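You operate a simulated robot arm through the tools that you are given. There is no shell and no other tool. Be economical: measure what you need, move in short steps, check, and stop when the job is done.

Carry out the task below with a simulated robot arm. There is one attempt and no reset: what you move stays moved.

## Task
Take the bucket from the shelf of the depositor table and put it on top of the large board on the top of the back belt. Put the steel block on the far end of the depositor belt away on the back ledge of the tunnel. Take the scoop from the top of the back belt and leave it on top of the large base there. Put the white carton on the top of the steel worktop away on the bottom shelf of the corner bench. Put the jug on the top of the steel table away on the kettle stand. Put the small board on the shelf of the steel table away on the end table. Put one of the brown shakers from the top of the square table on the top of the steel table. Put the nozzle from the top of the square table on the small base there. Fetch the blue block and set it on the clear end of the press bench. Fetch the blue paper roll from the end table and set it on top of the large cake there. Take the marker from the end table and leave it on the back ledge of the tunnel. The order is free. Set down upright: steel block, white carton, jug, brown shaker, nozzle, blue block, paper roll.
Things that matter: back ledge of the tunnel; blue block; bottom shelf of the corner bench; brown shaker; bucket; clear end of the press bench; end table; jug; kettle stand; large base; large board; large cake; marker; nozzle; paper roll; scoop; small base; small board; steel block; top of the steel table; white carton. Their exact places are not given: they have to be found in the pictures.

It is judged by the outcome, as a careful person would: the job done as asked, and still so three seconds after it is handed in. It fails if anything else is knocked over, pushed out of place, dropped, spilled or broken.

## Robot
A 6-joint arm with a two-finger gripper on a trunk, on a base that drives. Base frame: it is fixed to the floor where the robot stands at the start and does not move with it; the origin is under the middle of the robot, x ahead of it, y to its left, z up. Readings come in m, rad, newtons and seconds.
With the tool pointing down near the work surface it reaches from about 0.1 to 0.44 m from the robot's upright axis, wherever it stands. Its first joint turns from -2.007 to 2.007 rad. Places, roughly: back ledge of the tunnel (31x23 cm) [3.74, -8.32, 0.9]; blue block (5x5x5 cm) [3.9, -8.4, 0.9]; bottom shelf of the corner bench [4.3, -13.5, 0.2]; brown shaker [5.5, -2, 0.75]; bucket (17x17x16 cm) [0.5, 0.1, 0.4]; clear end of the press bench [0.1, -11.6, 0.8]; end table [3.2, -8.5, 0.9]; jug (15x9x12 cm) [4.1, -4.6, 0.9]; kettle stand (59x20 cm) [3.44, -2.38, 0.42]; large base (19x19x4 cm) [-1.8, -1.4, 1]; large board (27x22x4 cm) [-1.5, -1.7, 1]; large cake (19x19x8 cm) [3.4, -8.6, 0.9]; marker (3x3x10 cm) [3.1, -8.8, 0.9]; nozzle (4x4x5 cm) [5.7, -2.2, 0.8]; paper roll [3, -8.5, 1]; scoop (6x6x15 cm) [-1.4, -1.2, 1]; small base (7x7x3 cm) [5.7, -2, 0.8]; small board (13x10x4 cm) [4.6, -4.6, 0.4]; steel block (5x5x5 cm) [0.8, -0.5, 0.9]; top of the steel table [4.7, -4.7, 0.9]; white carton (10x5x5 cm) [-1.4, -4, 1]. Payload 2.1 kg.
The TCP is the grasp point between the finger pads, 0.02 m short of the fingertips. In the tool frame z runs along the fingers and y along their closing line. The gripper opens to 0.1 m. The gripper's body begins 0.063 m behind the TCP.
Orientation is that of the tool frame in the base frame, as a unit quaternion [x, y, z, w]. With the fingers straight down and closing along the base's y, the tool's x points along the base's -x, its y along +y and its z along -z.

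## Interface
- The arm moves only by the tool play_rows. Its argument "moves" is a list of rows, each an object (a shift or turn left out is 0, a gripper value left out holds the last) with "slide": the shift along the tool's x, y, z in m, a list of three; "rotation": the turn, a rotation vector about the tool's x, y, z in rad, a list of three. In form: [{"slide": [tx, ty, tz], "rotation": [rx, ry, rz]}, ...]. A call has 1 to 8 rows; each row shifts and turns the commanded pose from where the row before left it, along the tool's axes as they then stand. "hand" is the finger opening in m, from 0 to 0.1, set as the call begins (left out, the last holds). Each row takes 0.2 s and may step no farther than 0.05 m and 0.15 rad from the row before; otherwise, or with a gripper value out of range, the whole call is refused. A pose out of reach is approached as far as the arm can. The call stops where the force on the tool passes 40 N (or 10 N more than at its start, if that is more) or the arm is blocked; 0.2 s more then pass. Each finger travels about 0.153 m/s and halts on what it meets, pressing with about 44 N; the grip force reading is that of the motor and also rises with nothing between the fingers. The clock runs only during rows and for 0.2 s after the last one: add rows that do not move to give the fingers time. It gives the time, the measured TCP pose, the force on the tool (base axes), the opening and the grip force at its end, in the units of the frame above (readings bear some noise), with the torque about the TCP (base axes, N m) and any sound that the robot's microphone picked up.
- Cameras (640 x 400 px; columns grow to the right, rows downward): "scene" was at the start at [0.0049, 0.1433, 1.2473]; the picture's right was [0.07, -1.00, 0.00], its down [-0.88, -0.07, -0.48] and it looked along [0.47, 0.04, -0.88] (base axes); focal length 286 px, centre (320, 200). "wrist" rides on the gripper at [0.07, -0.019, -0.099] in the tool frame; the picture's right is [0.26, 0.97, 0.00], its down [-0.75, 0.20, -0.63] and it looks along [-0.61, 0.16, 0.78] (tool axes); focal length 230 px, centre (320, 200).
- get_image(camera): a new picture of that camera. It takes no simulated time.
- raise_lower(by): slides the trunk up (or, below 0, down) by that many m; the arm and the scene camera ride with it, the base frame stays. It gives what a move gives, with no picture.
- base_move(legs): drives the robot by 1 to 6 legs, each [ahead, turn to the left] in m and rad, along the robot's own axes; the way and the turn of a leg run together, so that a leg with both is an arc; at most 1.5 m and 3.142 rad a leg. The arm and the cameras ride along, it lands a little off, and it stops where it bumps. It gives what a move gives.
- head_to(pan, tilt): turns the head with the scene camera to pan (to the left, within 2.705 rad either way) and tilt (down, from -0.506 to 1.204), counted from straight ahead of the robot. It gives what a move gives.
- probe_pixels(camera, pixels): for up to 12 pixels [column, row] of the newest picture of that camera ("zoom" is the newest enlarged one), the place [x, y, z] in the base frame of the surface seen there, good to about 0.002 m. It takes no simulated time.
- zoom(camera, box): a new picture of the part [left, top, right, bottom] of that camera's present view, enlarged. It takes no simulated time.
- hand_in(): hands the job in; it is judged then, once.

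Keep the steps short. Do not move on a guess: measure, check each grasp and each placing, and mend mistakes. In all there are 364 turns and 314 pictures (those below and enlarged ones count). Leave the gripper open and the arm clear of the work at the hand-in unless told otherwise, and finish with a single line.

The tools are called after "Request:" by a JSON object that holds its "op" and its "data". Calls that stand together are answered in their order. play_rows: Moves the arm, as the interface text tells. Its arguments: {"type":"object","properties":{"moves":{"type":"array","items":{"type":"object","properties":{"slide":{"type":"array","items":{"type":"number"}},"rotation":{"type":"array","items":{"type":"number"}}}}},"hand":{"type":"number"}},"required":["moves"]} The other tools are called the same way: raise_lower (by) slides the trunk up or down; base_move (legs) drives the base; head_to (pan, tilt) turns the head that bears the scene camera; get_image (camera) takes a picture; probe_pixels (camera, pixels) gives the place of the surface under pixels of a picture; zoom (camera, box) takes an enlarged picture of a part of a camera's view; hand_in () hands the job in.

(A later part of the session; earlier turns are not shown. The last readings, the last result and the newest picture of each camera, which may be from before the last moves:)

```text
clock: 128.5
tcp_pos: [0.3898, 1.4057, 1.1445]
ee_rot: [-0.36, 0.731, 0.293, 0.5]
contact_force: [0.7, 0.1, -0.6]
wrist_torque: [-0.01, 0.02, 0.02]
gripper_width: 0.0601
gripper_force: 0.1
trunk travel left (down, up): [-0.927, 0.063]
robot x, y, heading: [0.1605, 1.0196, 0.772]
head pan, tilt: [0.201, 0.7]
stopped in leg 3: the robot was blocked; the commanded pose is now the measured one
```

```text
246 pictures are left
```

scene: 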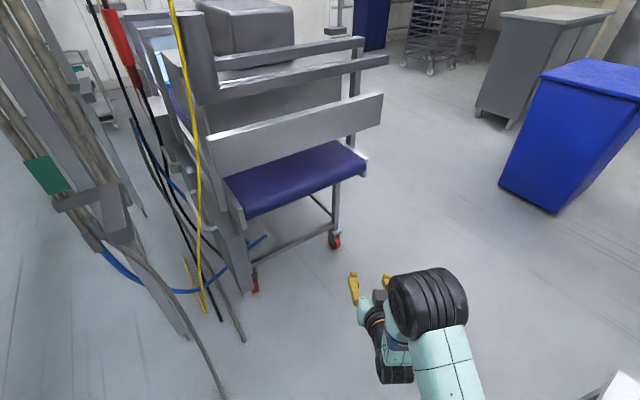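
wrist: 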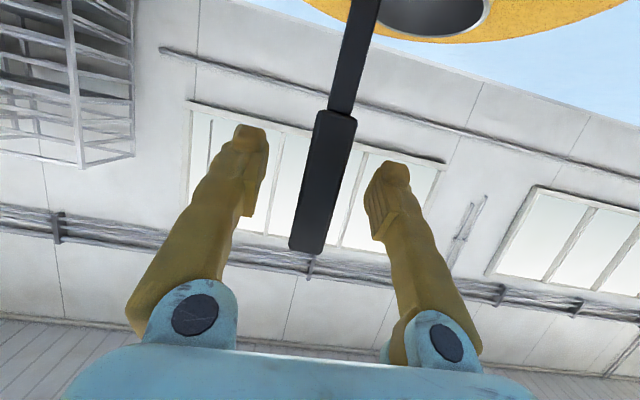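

Blocked near the table leg, it seems. Look to the right and down.

Request:
{"op": "head_to", "data": {"pan": -1.0, "tilt": 1.1}}

Request:
{"op": "get_image", "data": {"camera": "scene"}}

Request:
{"op": "head_to", "data": {"pan": 1.2, "tilt": 1.1}}

Request:
{"op": "get_image", "data": {"camera": "scene"}}

```text
clock: 129.9
tcp_pos: [0.3807, 1.4162, 1.1425]
ee_rot: [-0.366, 0.73, 0.288, 0.501]
contact_force: [0.8, 0.5, 0.5]
wrist_torque: [-0.02, -0.01, 0.01]
gripper_width: 0.06
gripper_force: 0.1
trunk travel left (down, up): [-0.927, 0.063]
robot x, y, heading: [0.1608, 1.0191, 0.773]
head pan, tilt: [-1.0, 1.1]
```

```text
245 pictures are left
```

scene: 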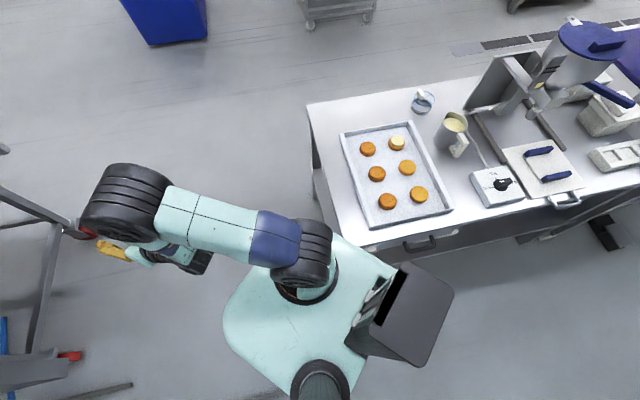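

```text
clock: 131.9
tcp_pos: [0.3802, 1.4178, 1.1408]
ee_rot: [-0.365, 0.73, 0.287, 0.502]
contact_force: [0.0, 0.0, 0.3]
wrist_torque: [0.0, -0.03, -0.02]
gripper_width: 0.0599
gripper_force: 0.0
trunk travel left (down, up): [-0.927, 0.063]
robot x, y, heading: [0.1623, 1.0191, 0.772]
head pan, tilt: [1.201, 1.1]
```

```text
244 pictures are left
```

scene: 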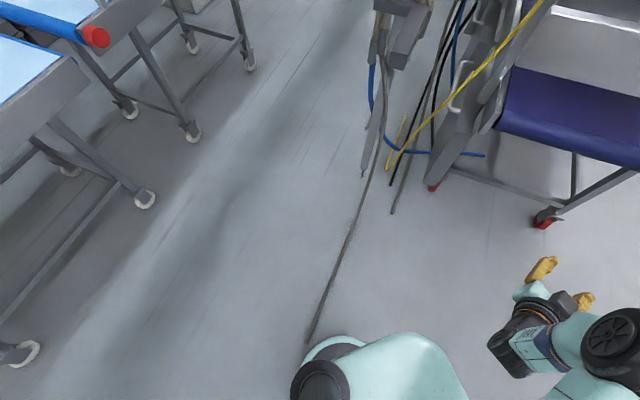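

Request:
{"op": "head_to", "data": {"pan": -1.0, "tilt": 1.1}}

Request:
{"op": "zoom", "data": {"camera": "scene", "box": [200, 80, 480, 400]}}

Request:
{"op": "probe_pixels", "data": {"camera": "zoom", "pixels": [[400, 230], [505, 265], [470, 350], [365, 320], [425, 240], [345, 200], [220, 35], [340, 195], [310, 190], [450, 300]]}}

```text
clock: 134.0
tcp_pos: [0.3807, 1.4163, 1.1419]
ee_rot: [-0.366, 0.73, 0.287, 0.5]
contact_force: [-0.5, -0.3, 0.6]
wrist_torque: [0.01, 0.04, 0.02]
gripper_width: 0.0597
gripper_force: 0.0
trunk travel left (down, up): [-0.927, 0.063]
robot x, y, heading: [0.1612, 1.0211, 0.773]
head pan, tilt: [-1.0, 1.1]
```

```text
1.25 times, centred on (340, 240) of scene
```

zoom: 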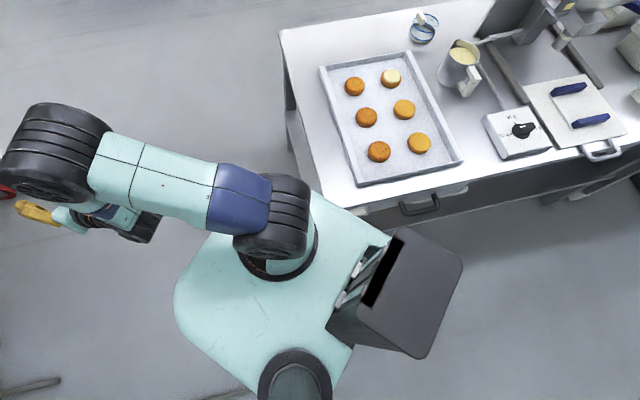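

```text
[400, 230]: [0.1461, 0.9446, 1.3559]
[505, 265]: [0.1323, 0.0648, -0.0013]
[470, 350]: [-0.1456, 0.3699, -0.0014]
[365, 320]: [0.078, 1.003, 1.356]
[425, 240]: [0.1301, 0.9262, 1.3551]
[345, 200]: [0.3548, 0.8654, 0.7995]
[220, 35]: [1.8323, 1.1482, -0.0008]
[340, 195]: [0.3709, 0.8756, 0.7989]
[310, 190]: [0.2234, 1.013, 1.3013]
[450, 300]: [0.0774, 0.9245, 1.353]
```

The chassis' right side rests by the table leg and the hose is just left; I am nearly through. Ease forward straight on the present heading.

Request:
{"op": "base_move", "data": {"legs": [[0.12, 0.02]]}}

Request:
{"op": "get_image", "data": {"camera": "scene"}}

```text
clock: 135.2
tcp_pos: [0.4336, 1.4301, 1.1435]
ee_rot: [-0.352, 0.736, 0.286, 0.502]
contact_force: [0.5, -0.4, -0.3]
wrist_torque: [0.03, 0.03, 0.06]
gripper_width: 0.0601
gripper_force: 0.0
trunk travel left (down, up): [-0.927, 0.063]
robot x, y, heading: [0.1946, 1.0595, 0.566]
head pan, tilt: [-1.0, 1.1]
stopped in leg 1: the robot was blocked; the commanded pose is now the measured one
```

```text
242 pictures are left
```

scene: 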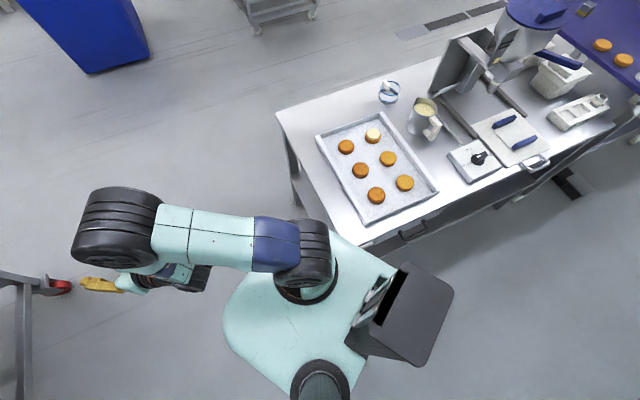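

It pivots on the leg. Turn left a little to peel away from it, then forward.

Request:
{"op": "base_move", "data": {"legs": [[0, 0.3], [0.1, 0.1], [0.15, 0.15]]}}

Request:
{"op": "get_image", "data": {"camera": "scene"}}

```text
clock: 137.2
tcp_pos: [0.3456, 1.4542, 1.1862]
ee_rot: [-0.399, 0.64, 0.437, 0.49]
contact_force: [0.5, -0.8, -1.7]
wrist_torque: [0.13, -0.05, 0.05]
gripper_width: 0.0599
gripper_force: 0.1
trunk travel left (down, up): [-0.927, 0.063]
robot x, y, heading: [0.1762, 1.0557, 0.667]
head pan, tilt: [-1.0, 1.1]
stopped in leg 2: the robot was blocked; the commanded pose is now the measured one
```

```text
241 pictures are left
```

scene: 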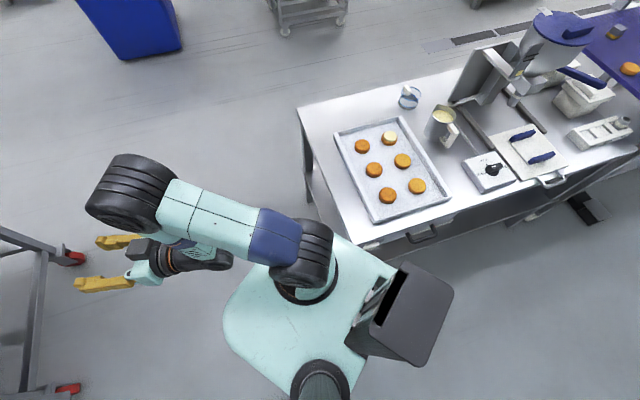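

The gap is too tight (hose left, leg right). I won't force it; back out, and take the long way round the line's far end later. Reverse gently.

Request:
{"op": "base_move", "data": {"legs": [[-0.15, 0]]}}

Request:
{"op": "get_image", "data": {"camera": "scene"}}

```text
clock: 137.9
tcp_pos: [0.3513, 1.4466, 1.1935]
ee_rot: [-0.396, 0.636, 0.44, 0.495]
contact_force: [-1.1, -0.2, 0.6]
wrist_torque: [-0.04, 0.03, -0.04]
gripper_width: 0.0599
gripper_force: 0.0
trunk travel left (down, up): [-0.927, 0.063]
robot x, y, heading: [0.1753, 1.0528, 0.666]
head pan, tilt: [-1.0, 1.1]
stopped in leg 1: the robot was blocked; the commanded pose is now the measured one
```

```text
240 pictures are left
```

scene: 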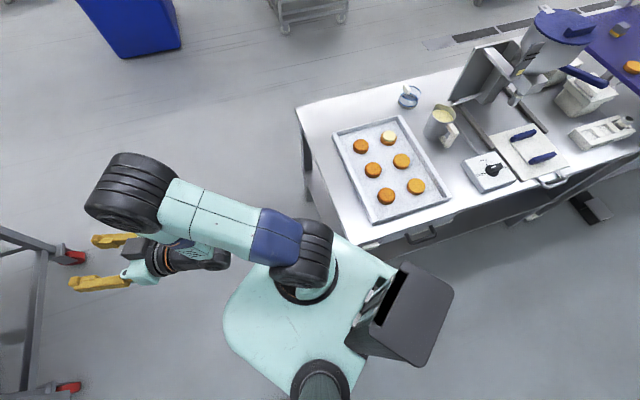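

By geometry I'm already past the gap line; the free direction is heading ≈1.05. Turn left in place and check.

Request:
{"op": "base_move", "data": {"legs": [[0, 0.45]]}}

```text
clock: 139.7
tcp_pos: [0.1957, 1.4565, 1.2007]
ee_rot: [-0.508, 0.512, 0.585, 0.372]
contact_force: [0.3, 0.2, -0.8]
wrist_torque: [0.01, 0.01, -0.01]
gripper_width: 0.0601
gripper_force: 0.0
trunk travel left (down, up): [-0.927, 0.063]
robot x, y, heading: [0.1607, 1.0497, 1.006]
head pan, tilt: [-1.0, 1.1]
stopped in leg 1: the robot was blocked; the commanded pose is now the measured one
```

Request:
{"op": "base_move", "data": {"legs": [[0.1, 0]]}}

Request:
{"op": "get_image", "data": {"camera": "scene"}}

```text
clock: 140.9
tcp_pos: [0.2264, 1.539, 1.204]
ee_rot: [-0.514, 0.509, 0.577, 0.378]
contact_force: [-1.3, -0.7, -0.5]
wrist_torque: [0.03, 0.03, -0.05]
gripper_width: 0.0601
gripper_force: 0.0
trunk travel left (down, up): [-0.927, 0.063]
robot x, y, heading: [0.2121, 1.1343, 1.012]
head pan, tilt: [-1.0, 1.1]
```

```text
239 pictures are left
```

scene: 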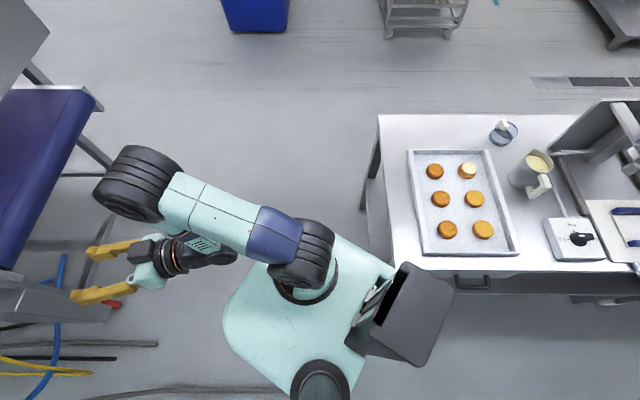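

Free now. Check the table has not moved (front-left corner was (0.340,0.916)), then continue.

Request:
{"op": "probe_pixels", "data": {"camera": "scene", "pixels": [[396, 262], [382, 118], [394, 240], [440, 275]]}}

Request:
{"op": "base_move", "data": {"legs": [[0.25, 0], [0, -1.0]]}}

Request:
{"op": "head_to", "data": {"pan": 0, "tilt": 0.6}}

Request:
{"op": "get_image", "data": {"camera": "scene"}}

```text
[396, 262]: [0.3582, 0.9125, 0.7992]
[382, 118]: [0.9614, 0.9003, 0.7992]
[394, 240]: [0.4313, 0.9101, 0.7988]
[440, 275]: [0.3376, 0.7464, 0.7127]
```

```text
clock: 145.2
tcp_pos: [0.7044, 1.5554, 1.2018]
ee_rot: [-0.209, 0.693, 0.331, 0.606]
contact_force: [0.1, -0.1, 1.2]
wrist_torque: [-0.02, 0.01, 0.02]
gripper_width: 0.0601
gripper_force: 0.1
trunk travel left (down, up): [-0.927, 0.063]
robot x, y, heading: [0.3495, 1.3476, 0.018]
head pan, tilt: [-1.0, 1.1]
```

```text
clock: 146.5
tcp_pos: [0.705, 1.5548, 1.2026]
ee_rot: [-0.208, 0.693, 0.331, 0.606]
contact_force: [-0.8, 0.0, -0.1]
wrist_torque: [0.03, -0.01, -0.02]
gripper_width: 0.0598
gripper_force: 0.2
trunk travel left (down, up): [-0.927, 0.063]
robot x, y, heading: [0.3469, 1.3455, 0.022]
head pan, tilt: [0.0, 0.6]
```

```text
238 pictures are left
```

scene: 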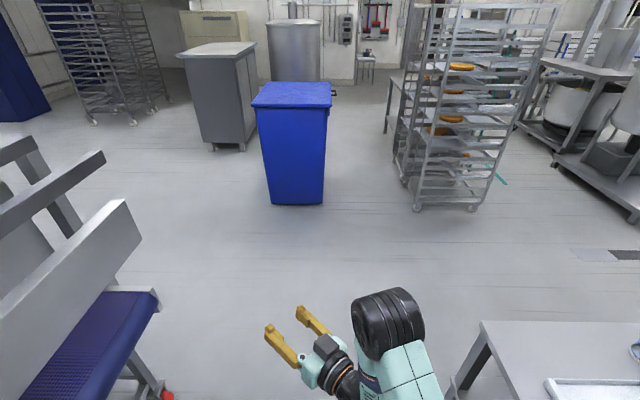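

I'm through; the table did not move. Reorient the tool to point straight down.

Request:
{"op": "play_rows", "data": {"hand": 0.1, "moves": [{"rotation": [0.0672, 0.123, 0.0422]}, {"rotation": [0.0672, 0.123, 0.0422]}, {"rotation": [0.0672, 0.123, 0.0422]}, {"rotation": [0.0672, 0.123, 0.0422]}, {"rotation": [0.0672, 0.123, 0.0422]}, {"rotation": [0.0672, 0.123, 0.0422]}, {"rotation": [0.0672, 0.123, 0.0422]}, {"rotation": [0.0672, 0.123, 0.0422]}]}}

Request:
{"op": "play_rows", "data": {"moves": [{"rotation": [0.0672, 0.123, 0.0422]}, {"rotation": [0.0672, 0.123, 0.0422]}, {"rotation": [0.0672, 0.123, 0.0422]}, {"slide": [0, -0.05, 0]}, {"slide": [0, -0.05, 0]}, {"slide": [0, -0.05, 0]}, {"slide": [0, -0.04, 0]}, {}]}}

```text
clock: 148.3
tcp_pos: [0.7238, 1.5611, 1.1959]
ee_rot: [-0.062, 0.976, 0.099, 0.183]
contact_force: [0.2, -0.5, -0.1]
wrist_torque: [-0.03, -0.02, -0.01]
gripper_width: 0.1
gripper_force: 0.1
out of reach, approached as far as the arm can: row 1, 6
trunk travel left (down, up): [-0.927, 0.063]
robot x, y, heading: [0.3485, 1.3462, 0.016]
head pan, tilt: [0.0, 0.6]
```

```text
clock: 150.1
tcp_pos: [0.7239, 1.3706, 1.1948]
ee_rot: [0.0, 1.0, -0.001, 0.0]
contact_force: [0.0, 0.4, 0.6]
wrist_torque: [0.01, 0.0, -0.01]
gripper_width: 0.0999
gripper_force: 0.1
trunk travel left (down, up): [-0.927, 0.063]
robot x, y, heading: [0.342, 1.3497, 0.016]
head pan, tilt: [0.0, 0.6]
```

Tool straight down. Drive around the table to its far side.

Request:
{"op": "base_move", "data": {"legs": [[1.2, 0], [0, -1.58], [1.0, 0], [0.86, 0]]}}

Request:
{"op": "get_image", "data": {"camera": "scene"}}

```text
clock: 168.9
tcp_pos: [1.5322, -0.8586, 1.1948]
ee_rot: [0.717, 0.697, 0.0, 0.0]
contact_force: [0.1, -0.1, 0.0]
wrist_torque: [0.01, 0.03, 0.04]
gripper_width: 0.1
gripper_force: 0.0
trunk travel left (down, up): [-0.927, 0.063]
robot x, y, heading: [1.5188, -0.4809, -1.581]
head pan, tilt: [0.0, 0.6]
```

```text
237 pictures are left
```

scene: 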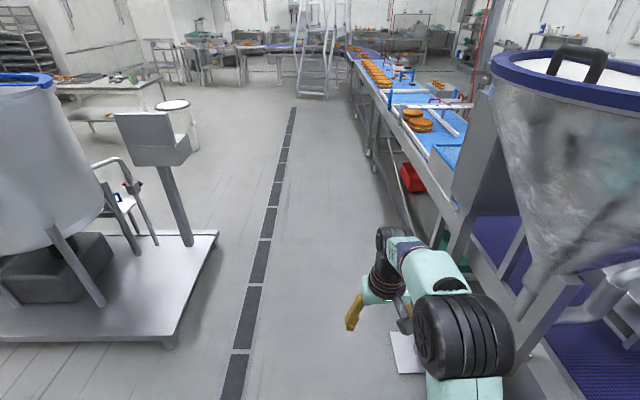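

The corridor on this side is open. Look right before turning toward the block.

Request:
{"op": "head_to", "data": {"pan": -1.3, "tilt": 0.75}}

Request:
{"op": "get_image", "data": {"camera": "scene"}}

```text
clock: 170.3
tcp_pos: [1.5329, -0.8597, 1.1937]
ee_rot: [0.716, 0.698, -0.001, -0.001]
contact_force: [1.0, 0.8, 0.0]
wrist_torque: [-0.01, -0.02, 0.03]
gripper_width: 0.1
gripper_force: 0.0
trunk travel left (down, up): [-0.927, 0.063]
robot x, y, heading: [1.5219, -0.4806, -1.583]
head pan, tilt: [-1.3, 0.75]
```

```text
236 pictures are left
```

scene: 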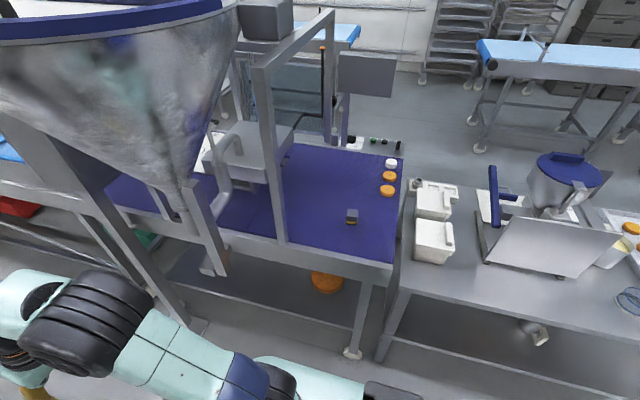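

Request:
{"op": "probe_pixels", "data": {"camera": "scene", "pixels": [[352, 212], [352, 222], [280, 240], [200, 200], [215, 265], [190, 60], [60, 130], [160, 100], [340, 255], [270, 100], [225, 150]]}}

Request:
{"op": "zoom", "data": {"camera": "scene", "box": [320, 190, 384, 240]}}

```text
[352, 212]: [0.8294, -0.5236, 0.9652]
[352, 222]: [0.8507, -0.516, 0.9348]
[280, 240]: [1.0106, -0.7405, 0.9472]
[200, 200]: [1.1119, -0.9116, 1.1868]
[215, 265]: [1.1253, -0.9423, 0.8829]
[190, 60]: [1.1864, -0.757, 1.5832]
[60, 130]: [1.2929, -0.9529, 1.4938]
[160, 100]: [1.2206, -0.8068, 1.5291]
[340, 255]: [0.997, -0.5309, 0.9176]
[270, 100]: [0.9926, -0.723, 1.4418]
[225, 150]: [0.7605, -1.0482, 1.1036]
```

```text
8.00 times, centred on (352, 215) of scene
```

zoom: 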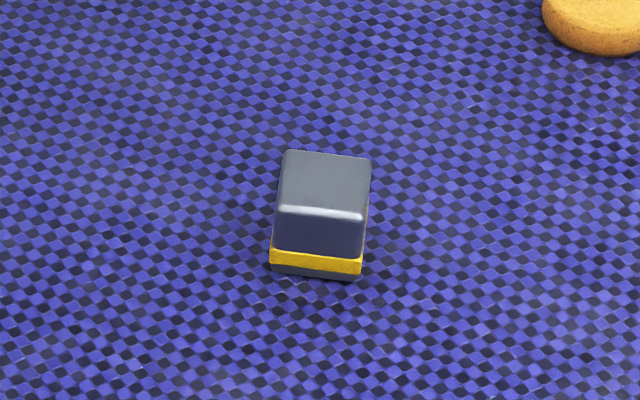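

Request:
{"op": "probe_pixels", "data": {"camera": "zoom", "pixels": [[290, 158], [364, 164], [358, 204], [282, 198], [320, 180], [275, 262], [357, 268]]}}

```text
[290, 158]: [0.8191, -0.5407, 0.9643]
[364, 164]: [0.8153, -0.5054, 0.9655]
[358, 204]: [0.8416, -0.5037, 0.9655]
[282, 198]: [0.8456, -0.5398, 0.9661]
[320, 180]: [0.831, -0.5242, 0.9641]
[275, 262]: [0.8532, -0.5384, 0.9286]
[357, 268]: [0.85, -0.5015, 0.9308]
```

Request:
{"op": "probe_pixels", "data": {"camera": "scene", "pixels": [[353, 352], [380, 358], [195, 325], [215, 272], [120, 220], [90, 60]]}}

```text
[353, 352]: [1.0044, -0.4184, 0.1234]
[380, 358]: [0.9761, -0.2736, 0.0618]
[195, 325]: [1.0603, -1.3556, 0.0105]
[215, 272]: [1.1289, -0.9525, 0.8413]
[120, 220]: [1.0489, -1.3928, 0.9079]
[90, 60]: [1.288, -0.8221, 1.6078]
```

Block centre (0.832,-0.522), rotated ≈0.108 rad; belt leg at (1.00,-0.42). I'll stand at ≈(1.29,-0.455), heading -3.034, with the tool pitched 30° from vertical. Turn, lower, and pitch.

Request:
{"op": "raise_lower", "data": {"by": -0.15}}

Request:
{"op": "base_move", "data": {"legs": [[0, -1.451]]}}

Request:
{"op": "play_rows", "data": {"hand": 0.09, "moves": [{"rotation": [0, -0.125, 0]}, {"rotation": [0, -0.125, 0]}, {"rotation": [0, -0.125, 0]}, {"rotation": [0, -0.125, 0]}, {}]}}

Request:
{"op": "head_to", "data": {"pan": 0, "tilt": 0.9}}

Request:
{"op": "get_image", "data": {"camera": "scene"}}

```text
clock: 172.1
tcp_pos: [1.5336, -0.8599, 1.044]
ee_rot: [0.717, 0.697, -0.001, -0.001]
contact_force: [-0.6, 0.1, 0.0]
wrist_torque: [-0.02, -0.02, -0.01]
gripper_width: 0.0997
gripper_force: 0.0
trunk travel left (down, up): [-0.777, 0.213]
robot x, y, heading: [1.5195, -0.4872, -1.582]
head pan, tilt: [-1.3, 0.75]
```

```text
clock: 176.1
tcp_pos: [1.1469, -0.535, 1.0444]
ee_rot: [0.999, 0.039, 0.0, 0.0]
contact_force: [0.8, -0.3, 0.0]
wrist_torque: [0.0, 0.02, 0.02]
gripper_width: 0.0999
gripper_force: 0.2
trunk travel left (down, up): [-0.777, 0.213]
robot x, y, heading: [1.5202, -0.4813, -3.039]
head pan, tilt: [-1.3, 0.75]
```

```text
clock: 177.3
tcp_pos: [1.1452, -0.535, 1.0446]
ee_rot: [0.968, 0.039, -0.248, 0.01]
contact_force: [0.1, 0.6, -0.7]
wrist_torque: [0.0, -0.04, 0.04]
gripper_width: 0.0899
gripper_force: 0.0
trunk travel left (down, up): [-0.777, 0.213]
robot x, y, heading: [1.5179, -0.4846, -3.042]
head pan, tilt: [-1.3, 0.75]
```

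```text
clock: 178.7
tcp_pos: [1.1464, -0.5349, 1.0444]
ee_rot: [0.968, 0.038, -0.247, 0.009]
contact_force: [-0.5, 0.3, 0.8]
wrist_torque: [-0.01, 0.0, 0.01]
gripper_width: 0.0902
gripper_force: 0.1
trunk travel left (down, up): [-0.777, 0.213]
robot x, y, heading: [1.5227, -0.4816, -3.044]
head pan, tilt: [0.0, 0.901]
```

```text
234 pictures are left
```

scene: 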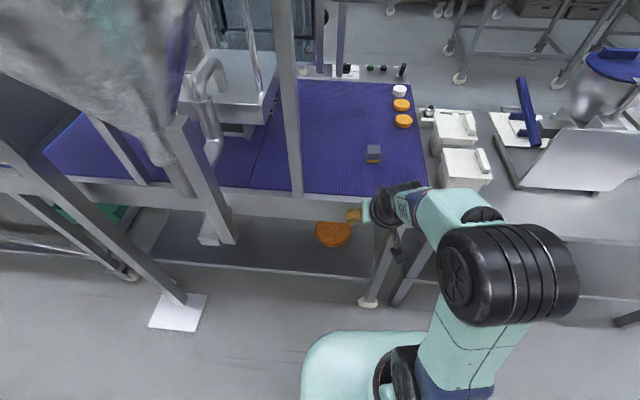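

Drive forward 0.245, then slide the hand over the block.

Request:
{"op": "base_move", "data": {"legs": [[0.245, 0]]}}

Request:
{"op": "get_image", "data": {"camera": "wrist"}}

Request:
{"op": "get_image", "data": {"camera": "scene"}}

```text
clock: 180.5
tcp_pos: [0.9072, -0.5564, 1.0448]
ee_rot: [0.968, 0.036, -0.248, 0.009]
contact_force: [0.4, 0.7, 0.5]
wrist_torque: [0.01, 0.02, -0.01]
gripper_width: 0.0902
gripper_force: 0.1
trunk travel left (down, up): [-0.777, 0.213]
robot x, y, heading: [1.2813, -0.5077, -3.053]
head pan, tilt: [0.0, 0.901]
```

```text
233 pictures are left
```

wrist: 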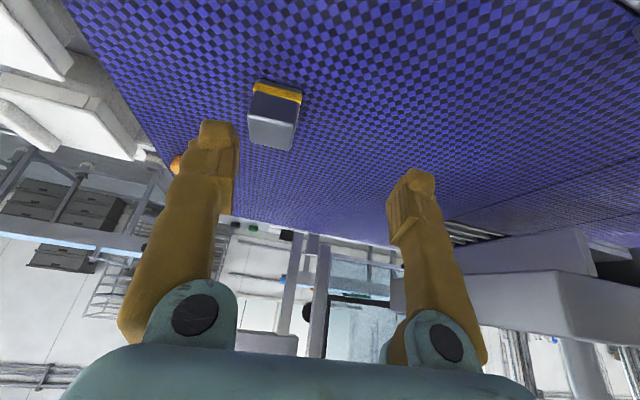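

```text
232 pictures are left
```

scene: 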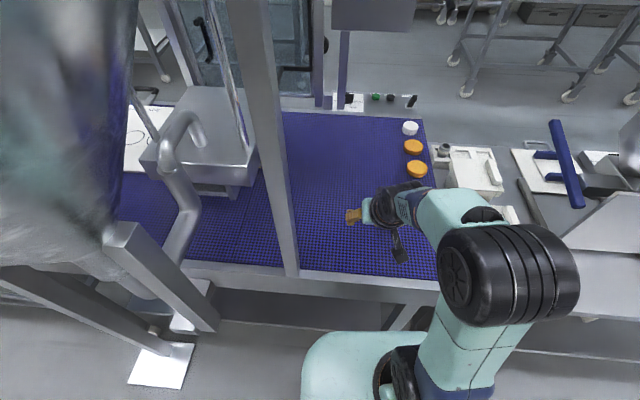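

Request:
{"op": "play_rows", "data": {"moves": [{"slide": [-0.0316, -0.0205, 0.0172]}, {"slide": [-0.0316, -0.0205, 0.0172]}, {}]}}

Request:
{"op": "get_image", "data": {"camera": "wrist"}}

Request:
{"op": "probe_pixels", "data": {"camera": "wrist", "pixels": [[300, 120], [300, 90], [300, 150], [280, 120], [330, 120]]}}

```text
clock: 181.3
tcp_pos: [0.8353, -0.5214, 1.0453]
ee_rot: [0.968, 0.036, -0.247, 0.009]
contact_force: [0.2, -1.3, -0.4]
wrist_torque: [0.01, 0.0, 0.05]
gripper_width: 0.0901
gripper_force: 0.0
trunk travel left (down, up): [-0.777, 0.213]
robot x, y, heading: [1.28, -0.5065, -3.052]
head pan, tilt: [0.0, 0.901]
```

```text
231 pictures are left
```

wrist: 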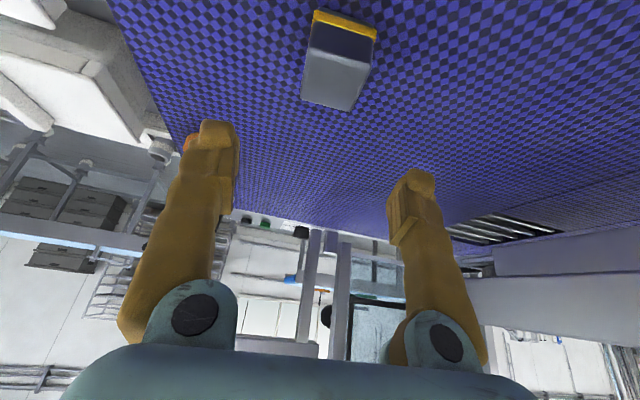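

```text
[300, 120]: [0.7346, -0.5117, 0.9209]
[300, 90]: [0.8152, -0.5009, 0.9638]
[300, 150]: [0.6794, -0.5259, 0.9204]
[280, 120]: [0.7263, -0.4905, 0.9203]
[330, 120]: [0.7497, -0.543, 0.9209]
```

Aligned over the block. Lower 0.098 vertically (tool frame), then close.

Request:
{"op": "play_rows", "data": {"moves": [{"slide": [0.0157, 0, 0.0287]}, {"slide": [0.0157, 0, 0.0287]}, {"slide": [0.0157, 0, 0.0287]}, {}]}}

Request:
{"op": "get_image", "data": {"camera": "wrist"}}

```text
clock: 182.3
tcp_pos: [0.8322, -0.5218, 0.9477]
ee_rot: [0.968, 0.036, -0.246, 0.009]
contact_force: [-0.3, -0.6, 0.5]
wrist_torque: [0.01, -0.03, -0.01]
gripper_width: 0.0899
gripper_force: 0.0
trunk travel left (down, up): [-0.777, 0.213]
robot x, y, heading: [1.2807, -0.5027, -3.055]
head pan, tilt: [0.0, 0.901]
```

```text
230 pictures are left
```

wrist: 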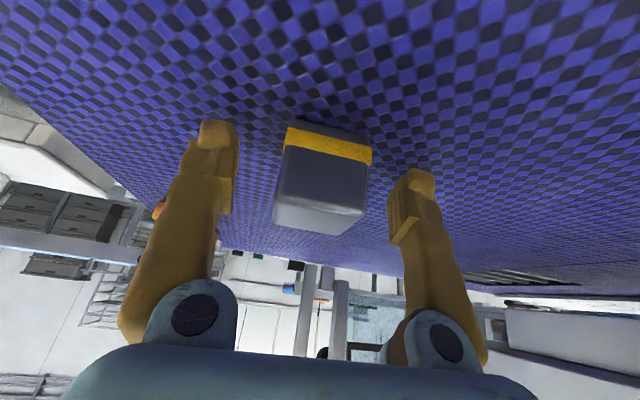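

Request:
{"op": "play_rows", "data": {"hand": 0.02, "moves": [{}, {}, {}, {}]}}

Request:
{"op": "raise_lower", "data": {"by": 0.1}}

Request:
{"op": "get_image", "data": {"camera": "wrist"}}

```text
clock: 183.3
tcp_pos: [0.8315, -0.5233, 0.9477]
ee_rot: [0.968, 0.036, -0.247, 0.009]
contact_force: [0.7, 0.2, 0.9]
wrist_torque: [0.02, 0.02, -0.02]
gripper_width: 0.0409
gripper_force: 43.7
trunk travel left (down, up): [-0.777, 0.213]
robot x, y, heading: [1.2811, -0.5027, -3.054]
head pan, tilt: [0.0, 0.901]
```

```text
clock: 184.7
tcp_pos: [0.8317, -0.5223, 1.0463]
ee_rot: [0.968, 0.036, -0.247, 0.008]
contact_force: [0.3, 0.0, -2.9]
wrist_torque: [0.03, 0.0, 0.0]
gripper_width: 0.0407
gripper_force: 43.7
trunk travel left (down, up): [-0.877, 0.113]
robot x, y, heading: [1.2829, -0.5043, -3.054]
head pan, tilt: [0.0, 0.901]
```

```text
229 pictures are left
```

wrist: 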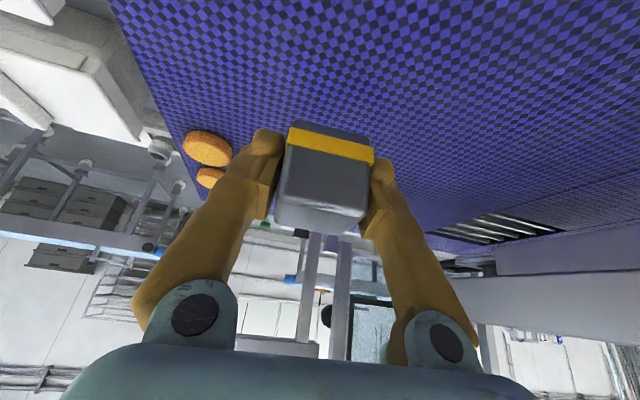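

Block held (41 mm). Back off 0.4 m, and turn left to face down the corridor (-y).

Request:
{"op": "base_move", "data": {"legs": [[-0.4, 0], [0, 1.48]]}}

Request:
{"op": "head_to", "data": {"pan": 0.25, "tilt": 0.3}}

Request:
{"op": "get_image", "data": {"camera": "scene"}}

```text
clock: 190.8
tcp_pos: [1.6552, -0.9162, 1.0462]
ee_rot: [0.692, 0.679, -0.176, 0.172]
contact_force: [0.4, 0.8, -2.8]
wrist_torque: [-0.01, 0.02, 0.0]
gripper_width: 0.0409
gripper_force: 44.0
trunk travel left (down, up): [-0.877, 0.113]
robot x, y, heading: [1.6832, -0.4669, -1.569]
head pan, tilt: [0.0, 0.901]
```

```text
clock: 191.8
tcp_pos: [1.6559, -0.9167, 1.0462]
ee_rot: [0.692, 0.679, -0.177, 0.173]
contact_force: [-0.4, 0.5, -2.6]
wrist_torque: [0.01, 0.02, 0.01]
gripper_width: 0.0409
gripper_force: 43.9
trunk travel left (down, up): [-0.877, 0.113]
robot x, y, heading: [1.6818, -0.4675, -1.575]
head pan, tilt: [0.25, 0.3]
```

```text
228 pictures are left
```

scene: 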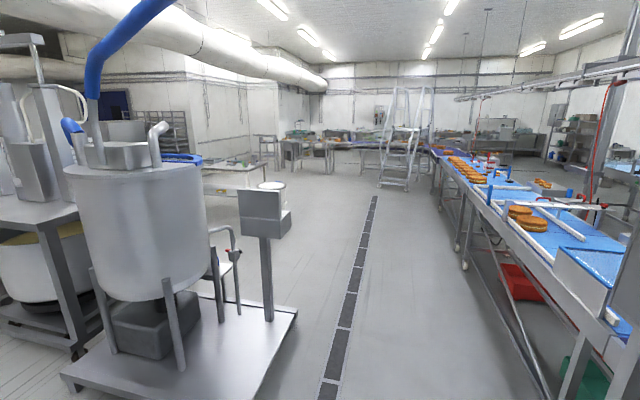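

Request:
{"op": "probe_pixels", "data": {"camera": "scene", "pixels": [[385, 188], [408, 185], [295, 318], [330, 165], [280, 172], [458, 250], [370, 205], [440, 190], [255, 190], [360, 165], [540, 390], [262, 220]]}}

Request:
{"op": "zoom", "data": {"camera": "scene", "box": [240, 80, 560, 280]}}

```text
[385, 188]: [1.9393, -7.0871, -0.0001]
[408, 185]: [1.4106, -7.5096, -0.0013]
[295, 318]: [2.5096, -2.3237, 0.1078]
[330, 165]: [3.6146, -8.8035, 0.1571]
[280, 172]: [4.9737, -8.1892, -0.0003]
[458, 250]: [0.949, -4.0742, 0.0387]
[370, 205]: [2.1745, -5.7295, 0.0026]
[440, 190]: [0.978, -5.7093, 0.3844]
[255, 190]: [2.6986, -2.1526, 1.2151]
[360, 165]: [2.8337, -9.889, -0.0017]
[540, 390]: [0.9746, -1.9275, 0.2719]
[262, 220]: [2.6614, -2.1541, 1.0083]
```

```text
2.00 times, centred on (400, 180) of scene
```

zoom: 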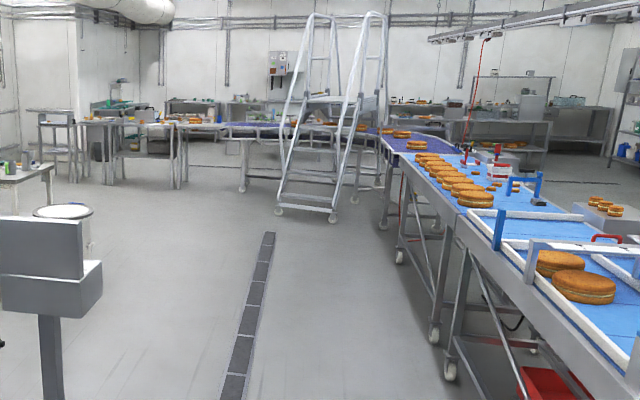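

Drive down the corridor toward the end table, stopping around (2.75,-6.3).

Request:
{"op": "base_move", "data": {"legs": [[1.5, 0], [1.5, 0], [0, 0.375], [1.5, 0], [1.4, 0]]}}

Request:
{"op": "head_to", "data": {"pan": 0, "tilt": 0.45}}

Request:
{"op": "get_image", "data": {"camera": "scene"}}

```text
clock: 221.1
tcp_pos: [3.0864, -6.5568, 1.0472]
ee_rot: [0.529, 0.811, -0.136, 0.207]
contact_force: [-0.5, -0.1, -3.6]
wrist_torque: [-0.03, 0.01, 0.02]
gripper_width: 0.0409
gripper_force: 43.9
trunk travel left (down, up): [-0.877, 0.113]
robot x, y, heading: [2.9168, -6.1417, -1.141]
head pan, tilt: [0.25, 0.3]
```

```text
clock: 221.8
tcp_pos: [3.0862, -6.5574, 1.0476]
ee_rot: [0.531, 0.811, -0.136, 0.206]
contact_force: [-0.9, -0.7, -2.1]
wrist_torque: [0.01, -0.01, 0.0]
gripper_width: 0.0409
gripper_force: 43.5
trunk travel left (down, up): [-0.877, 0.113]
robot x, y, heading: [2.9199, -6.1349, -1.138]
head pan, tilt: [0.0, 0.45]
```

```text
226 pictures are left
```

scene: 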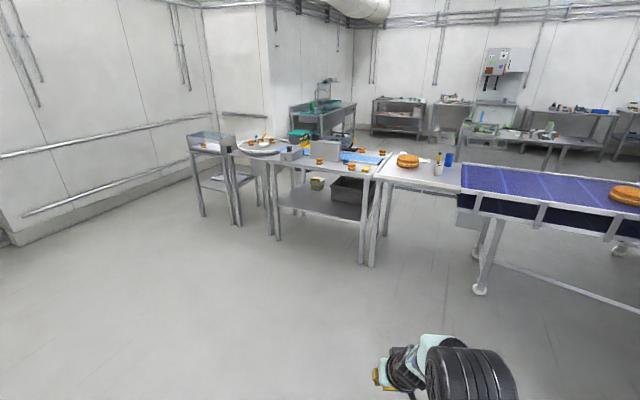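

Request:
{"op": "zoom", "data": {"camera": "scene", "box": [180, 110, 500, 310]}}

Request:
{"op": "probe_pixels", "data": {"camera": "scene", "pixels": [[408, 160], [440, 168], [448, 158], [400, 175], [370, 165], [350, 165], [325, 150], [260, 147], [288, 153], [362, 258], [278, 235], [480, 290]]}}

```text
2.00 times, centred on (340, 210) of scene
```

zoom: 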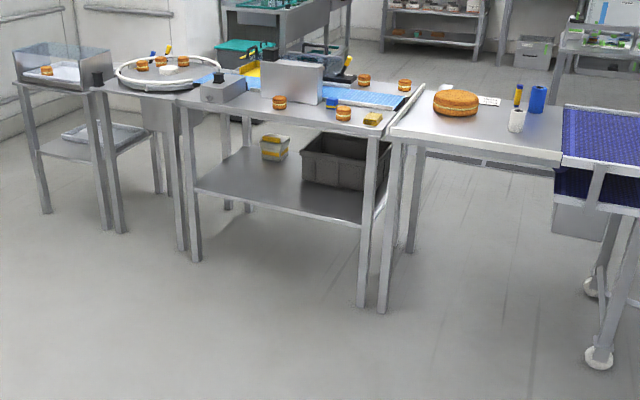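

```text
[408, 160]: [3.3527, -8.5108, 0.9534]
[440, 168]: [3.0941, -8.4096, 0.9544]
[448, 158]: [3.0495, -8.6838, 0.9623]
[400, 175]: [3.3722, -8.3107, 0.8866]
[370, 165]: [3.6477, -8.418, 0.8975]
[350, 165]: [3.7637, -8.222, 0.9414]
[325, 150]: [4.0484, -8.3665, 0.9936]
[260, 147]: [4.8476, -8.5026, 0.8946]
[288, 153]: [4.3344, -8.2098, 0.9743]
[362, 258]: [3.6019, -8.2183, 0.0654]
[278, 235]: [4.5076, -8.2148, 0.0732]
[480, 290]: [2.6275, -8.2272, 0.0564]
```

Move nearer to the ledge and end table for detail.

Request:
{"op": "base_move", "data": {"legs": [[1.2, 0], [0, -0.43]]}}

Request:
{"op": "head_to", "data": {"pan": 0.0, "tilt": 0.7}}

Request:
{"op": "get_image", "data": {"camera": "scene"}}

```text
clock: 229.1
tcp_pos: [3.394, -7.661, 1.0473]
ee_rot: [0.69, 0.68, -0.176, 0.172]
contact_force: [-0.5, -0.3, -2.7]
wrist_torque: [0.01, 0.01, -0.03]
gripper_width: 0.041
gripper_force: 44.3
trunk travel left (down, up): [-0.877, 0.113]
robot x, y, heading: [3.4145, -7.2121, -1.566]
head pan, tilt: [0.0, 0.45]
```

```text
clock: 229.9
tcp_pos: [3.3923, -7.6605, 1.0468]
ee_rot: [0.691, 0.679, -0.177, 0.173]
contact_force: [0.3, -1.0, -3.5]
wrist_torque: [-0.01, 0.04, 0.01]
gripper_width: 0.0408
gripper_force: 43.4
trunk travel left (down, up): [-0.877, 0.113]
robot x, y, heading: [3.4141, -7.2075, -1.572]
head pan, tilt: [0.0, 0.7]
```

```text
224 pictures are left
```

scene: 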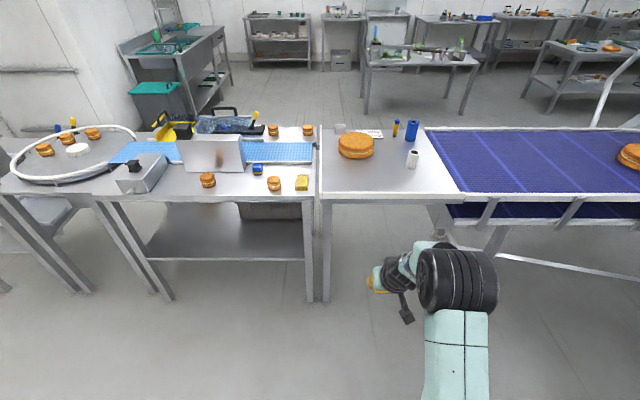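

Request:
{"op": "zoom", "data": {"camera": "scene", "box": [120, 100, 460, 310]}}

Request:
{"op": "probe_pixels", "data": {"camera": "zoom", "pixels": [[258, 130], [258, 120], [290, 150], [343, 155], [300, 170], [365, 180], [290, 120], [440, 90], [520, 55], [548, 60], [552, 110], [325, 175]]}}

```text
1.88 times, centred on (290, 205) of scene
```

zoom: 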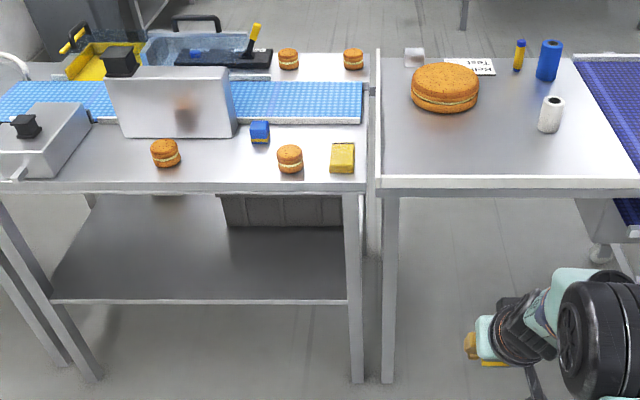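

```text
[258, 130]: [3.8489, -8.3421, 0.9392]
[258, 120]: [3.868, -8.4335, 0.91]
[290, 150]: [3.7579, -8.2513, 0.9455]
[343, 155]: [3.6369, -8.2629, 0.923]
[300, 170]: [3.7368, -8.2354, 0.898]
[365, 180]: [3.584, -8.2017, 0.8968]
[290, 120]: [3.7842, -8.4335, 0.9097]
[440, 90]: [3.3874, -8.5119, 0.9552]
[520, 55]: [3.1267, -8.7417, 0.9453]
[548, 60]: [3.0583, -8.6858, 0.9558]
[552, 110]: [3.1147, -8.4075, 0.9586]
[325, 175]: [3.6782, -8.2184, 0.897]
```

The ledge is the steel strip x 3.58–3.89, y −8.20…−8.43, holding a bun (3.757,-8.26), yellow sponge (3.637,-8.27) and the blue block (3.86,-8.36). I'll put the steel block at about (3.70,-8.365). First shift sideways to x≈3.72.

Request:
{"op": "base_move", "data": {"legs": [[0, 0.81], [0.42, 0], [0, -0.81], [0.2, 0]]}}

Request:
{"op": "head_to", "data": {"pan": 0.0, "tilt": 0.95}}

Request:
{"op": "get_image", "data": {"camera": "scene"}}

```text
clock: 237.9
tcp_pos: [3.6902, -8.1506, 1.0479]
ee_rot: [0.696, 0.673, -0.179, 0.172]
contact_force: [0.2, 0.1, -2.7]
wrist_torque: [0.0, -0.02, 0.0]
gripper_width: 0.041
gripper_force: 43.7
trunk travel left (down, up): [-0.877, 0.113]
robot x, y, heading: [3.7211, -7.7036, -1.586]
head pan, tilt: [0.0, 0.7]
```

```text
clock: 238.7
tcp_pos: [3.6896, -8.1544, 1.0459]
ee_rot: [0.697, 0.673, -0.178, 0.17]
contact_force: [0.5, 0.2, -2.4]
wrist_torque: [-0.01, 0.07, 0.01]
gripper_width: 0.0409
gripper_force: 43.6
trunk travel left (down, up): [-0.877, 0.113]
robot x, y, heading: [3.7214, -7.7044, -1.589]
head pan, tilt: [0.0, 0.949]
```

```text
222 pictures are left
```

scene: 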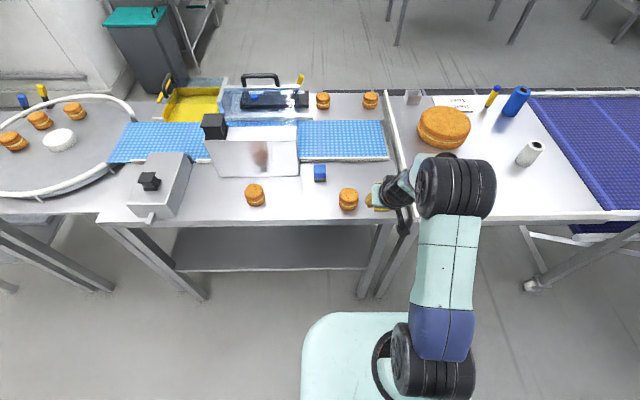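

Request:
{"op": "zoom", "data": {"camera": "scene", "box": [280, 140, 420, 230]}}

Request:
{"op": "probe_pixels", "data": {"camera": "zoom", "pixels": [[180, 125], [180, 140], [310, 220], [335, 100], [340, 150], [400, 200], [480, 95], [415, 100], [430, 250], [230, 200], [150, 105]]}}

Request:
{"op": "get_image", "data": {"camera": "wrist"}}

```text
4.44 times, centred on (350, 185) of scene
```

zoom: 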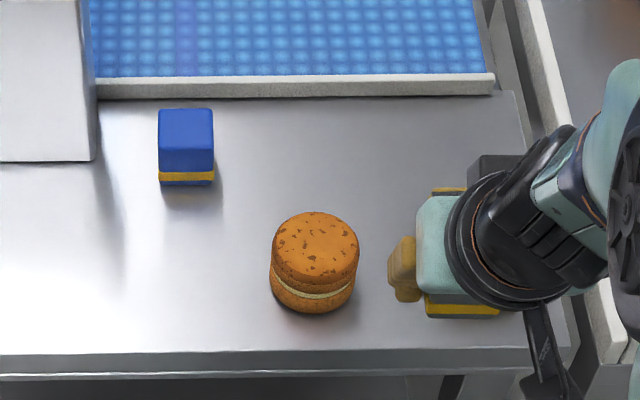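

```text
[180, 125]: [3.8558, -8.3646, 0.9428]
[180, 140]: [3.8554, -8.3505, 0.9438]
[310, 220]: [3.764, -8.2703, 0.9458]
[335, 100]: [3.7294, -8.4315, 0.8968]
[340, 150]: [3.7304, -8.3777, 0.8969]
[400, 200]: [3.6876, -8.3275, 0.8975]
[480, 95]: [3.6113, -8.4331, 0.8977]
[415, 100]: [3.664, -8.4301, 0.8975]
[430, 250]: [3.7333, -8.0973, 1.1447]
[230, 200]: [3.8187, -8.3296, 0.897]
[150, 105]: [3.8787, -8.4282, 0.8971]
```

```text
220 pictures are left
```

wrist: 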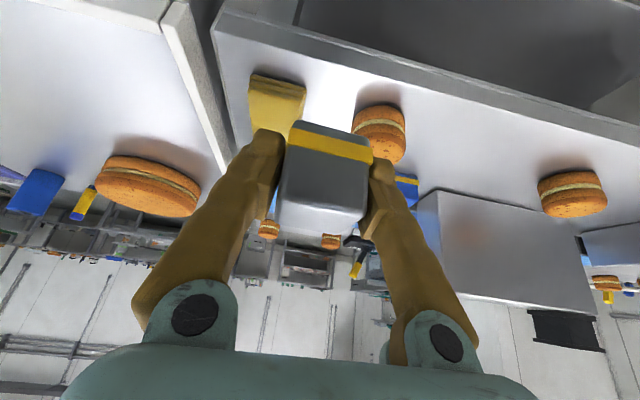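

Drive forward 0.21, then lower.

Request:
{"op": "base_move", "data": {"legs": [[0.21, 0]]}}

Request:
{"op": "raise_lower", "data": {"by": -0.1}}

Request:
{"op": "get_image", "data": {"camera": "wrist"}}

Request:
{"op": "get_image", "data": {"camera": "scene"}}

```text
clock: 240.3
tcp_pos: [3.6874, -8.3605, 1.0475]
ee_rot: [0.697, 0.673, -0.178, 0.171]
contact_force: [-0.3, -0.1, -2.3]
wrist_torque: [0.02, -0.01, 0.02]
gripper_width: 0.0408
gripper_force: 44.1
trunk travel left (down, up): [-0.877, 0.113]
robot x, y, heading: [3.7192, -7.911, -1.586]
head pan, tilt: [0.0, 0.949]
```

```text
clock: 241.7
tcp_pos: [3.6872, -8.3624, 0.9475]
ee_rot: [0.697, 0.673, -0.178, 0.171]
contact_force: [0.3, 0.1, -3.4]
wrist_torque: [-0.06, -0.01, -0.01]
gripper_width: 0.0409
gripper_force: 43.9
trunk travel left (down, up): [-0.777, 0.213]
robot x, y, heading: [3.7189, -7.915, -1.586]
head pan, tilt: [0.0, 0.949]
```

```text
219 pictures are left
```

wrist: 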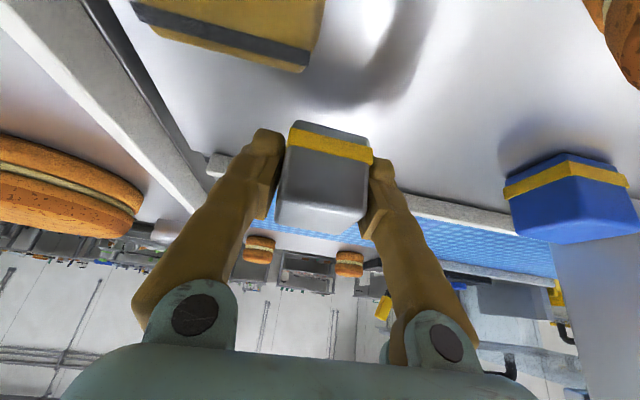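

```text
218 pictures are left
```

scene: 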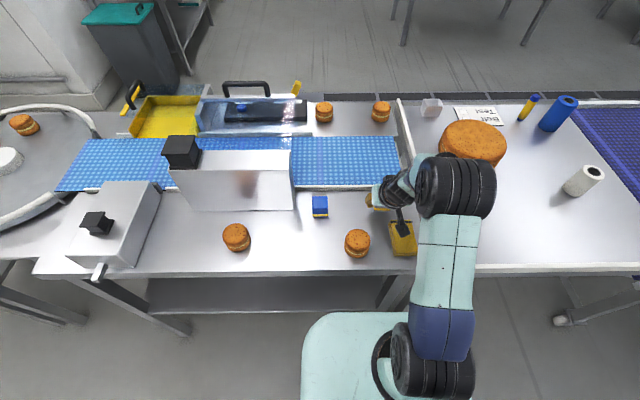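

Request:
{"op": "raise_lower", "data": {"by": -0.016}}

Request:
{"op": "raise_lower", "data": {"by": -0.004}}

```text
clock: 242.3
tcp_pos: [3.6863, -8.3609, 0.931]
ee_rot: [0.697, 0.673, -0.179, 0.171]
contact_force: [0.2, 0.1, -2.8]
wrist_torque: [0.01, 0.01, 0.01]
gripper_width: 0.041
gripper_force: 43.9
trunk travel left (down, up): [-0.761, 0.229]
robot x, y, heading: [3.7173, -7.9151, -1.583]
head pan, tilt: [0.0, 0.949]
```

```text
clock: 242.8
tcp_pos: [3.6871, -8.3616, 0.9263]
ee_rot: [0.696, 0.674, -0.178, 0.171]
contact_force: [0.8, 0.0, -2.7]
wrist_torque: [0.01, 0.02, 0.01]
gripper_width: 0.041
gripper_force: 43.9
trunk travel left (down, up): [-0.757, 0.233]
robot x, y, heading: [3.7169, -7.9105, -1.586]
head pan, tilt: [0.0, 0.949]
```

Not yet touching; lower 2 mm steps.

Request:
{"op": "raise_lower", "data": {"by": -0.002}}

Request:
{"op": "raise_lower", "data": {"by": -0.002}}

Request:
{"op": "zoom", "data": {"camera": "wrist", "box": [220, 80, 420, 260]}}

```text
clock: 243.3
tcp_pos: [3.6863, -8.3613, 0.9258]
ee_rot: [0.696, 0.674, -0.178, 0.171]
contact_force: [-0.5, -1.6, 3.3]
wrist_torque: [0.11, -0.01, 0.0]
gripper_width: 0.0412
gripper_force: 44.0
trunk travel left (down, up): [-0.755, 0.235]
robot x, y, heading: [3.7163, -7.913, -1.587]
head pan, tilt: [0.0, 0.949]
```

```text
clock: 243.8
tcp_pos: [3.6878, -8.3611, 0.9259]
ee_rot: [0.696, 0.673, -0.181, 0.173]
contact_force: [0.2, -6.3, 23.5]
wrist_torque: [0.34, -0.14, -0.04]
gripper_width: 0.0407
gripper_force: 44.3
trunk travel left (down, up): [-0.753, 0.237]
robot x, y, heading: [3.7172, -7.9115, -1.582]
head pan, tilt: [0.0, 0.949]
```

```text
2.22 times, centred on (320, 170) of wrist
```

zoom: 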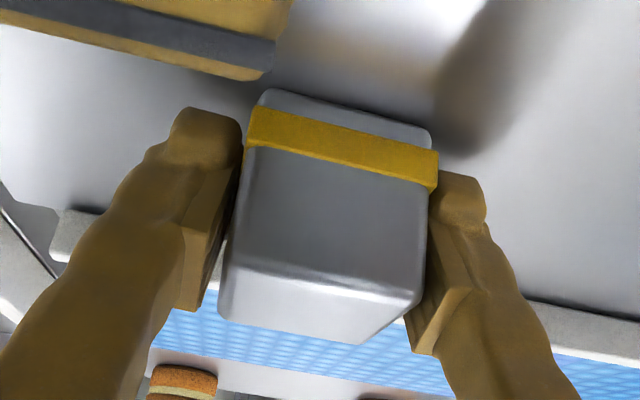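

Firmly down. Ease up 2 mm, open, then raise.

Request:
{"op": "raise_lower", "data": {"by": 0.002}}

Request:
{"op": "play_rows", "data": {"hand": 0.065, "moves": [{}, {}, {}]}}

Request:
{"op": "raise_lower", "data": {"by": 0.12}}

Request:
{"op": "get_image", "data": {"camera": "wrist"}}

Request:
{"op": "get_image", "data": {"camera": "scene"}}

```text
clock: 244.4
tcp_pos: [3.6875, -8.3628, 0.9264]
ee_rot: [0.696, 0.674, -0.178, 0.172]
contact_force: [-0.6, -7.5, 17.6]
wrist_torque: [0.19, 0.04, 0.03]
gripper_width: 0.0407
gripper_force: 44.2
trunk travel left (down, up): [-0.755, 0.235]
robot x, y, heading: [3.7163, -7.9112, -1.588]
head pan, tilt: [0.0, 0.949]
```

```text
clock: 245.2
tcp_pos: [3.6869, -8.3624, 0.9244]
ee_rot: [0.697, 0.674, -0.178, 0.171]
contact_force: [-0.8, -0.3, 0.3]
wrist_torque: [-0.01, -0.03, -0.03]
gripper_width: 0.0653
gripper_force: 0.0
trunk travel left (down, up): [-0.755, 0.235]
robot x, y, heading: [3.721, -7.9125, -1.587]
head pan, tilt: [0.0, 0.949]
```

```text
clock: 246.7
tcp_pos: [3.6874, -8.3622, 1.0447]
ee_rot: [0.696, 0.674, -0.178, 0.172]
contact_force: [0.3, 1.7, -0.9]
wrist_torque: [-0.01, -0.01, -0.02]
gripper_width: 0.0649
gripper_force: 0.0
trunk travel left (down, up): [-0.875, 0.115]
robot x, y, heading: [3.7223, -7.9112, -1.584]
head pan, tilt: [0.0, 0.949]
```

```text
216 pictures are left
```

wrist: 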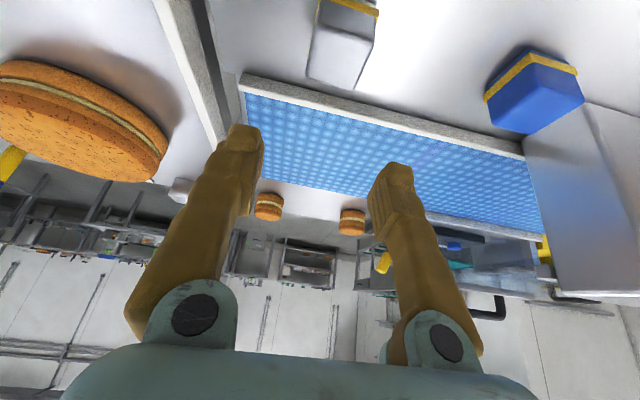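

```text
215 pictures are left
```

scene: 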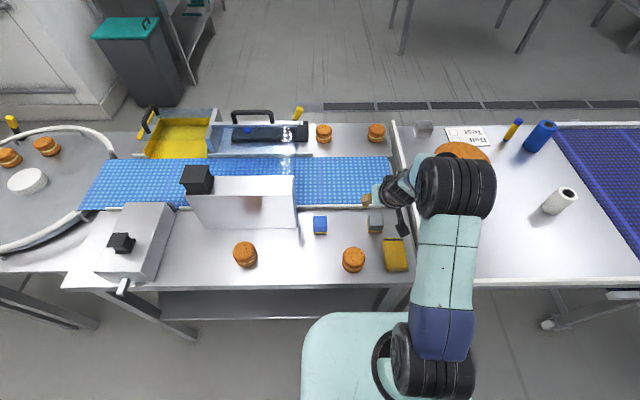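

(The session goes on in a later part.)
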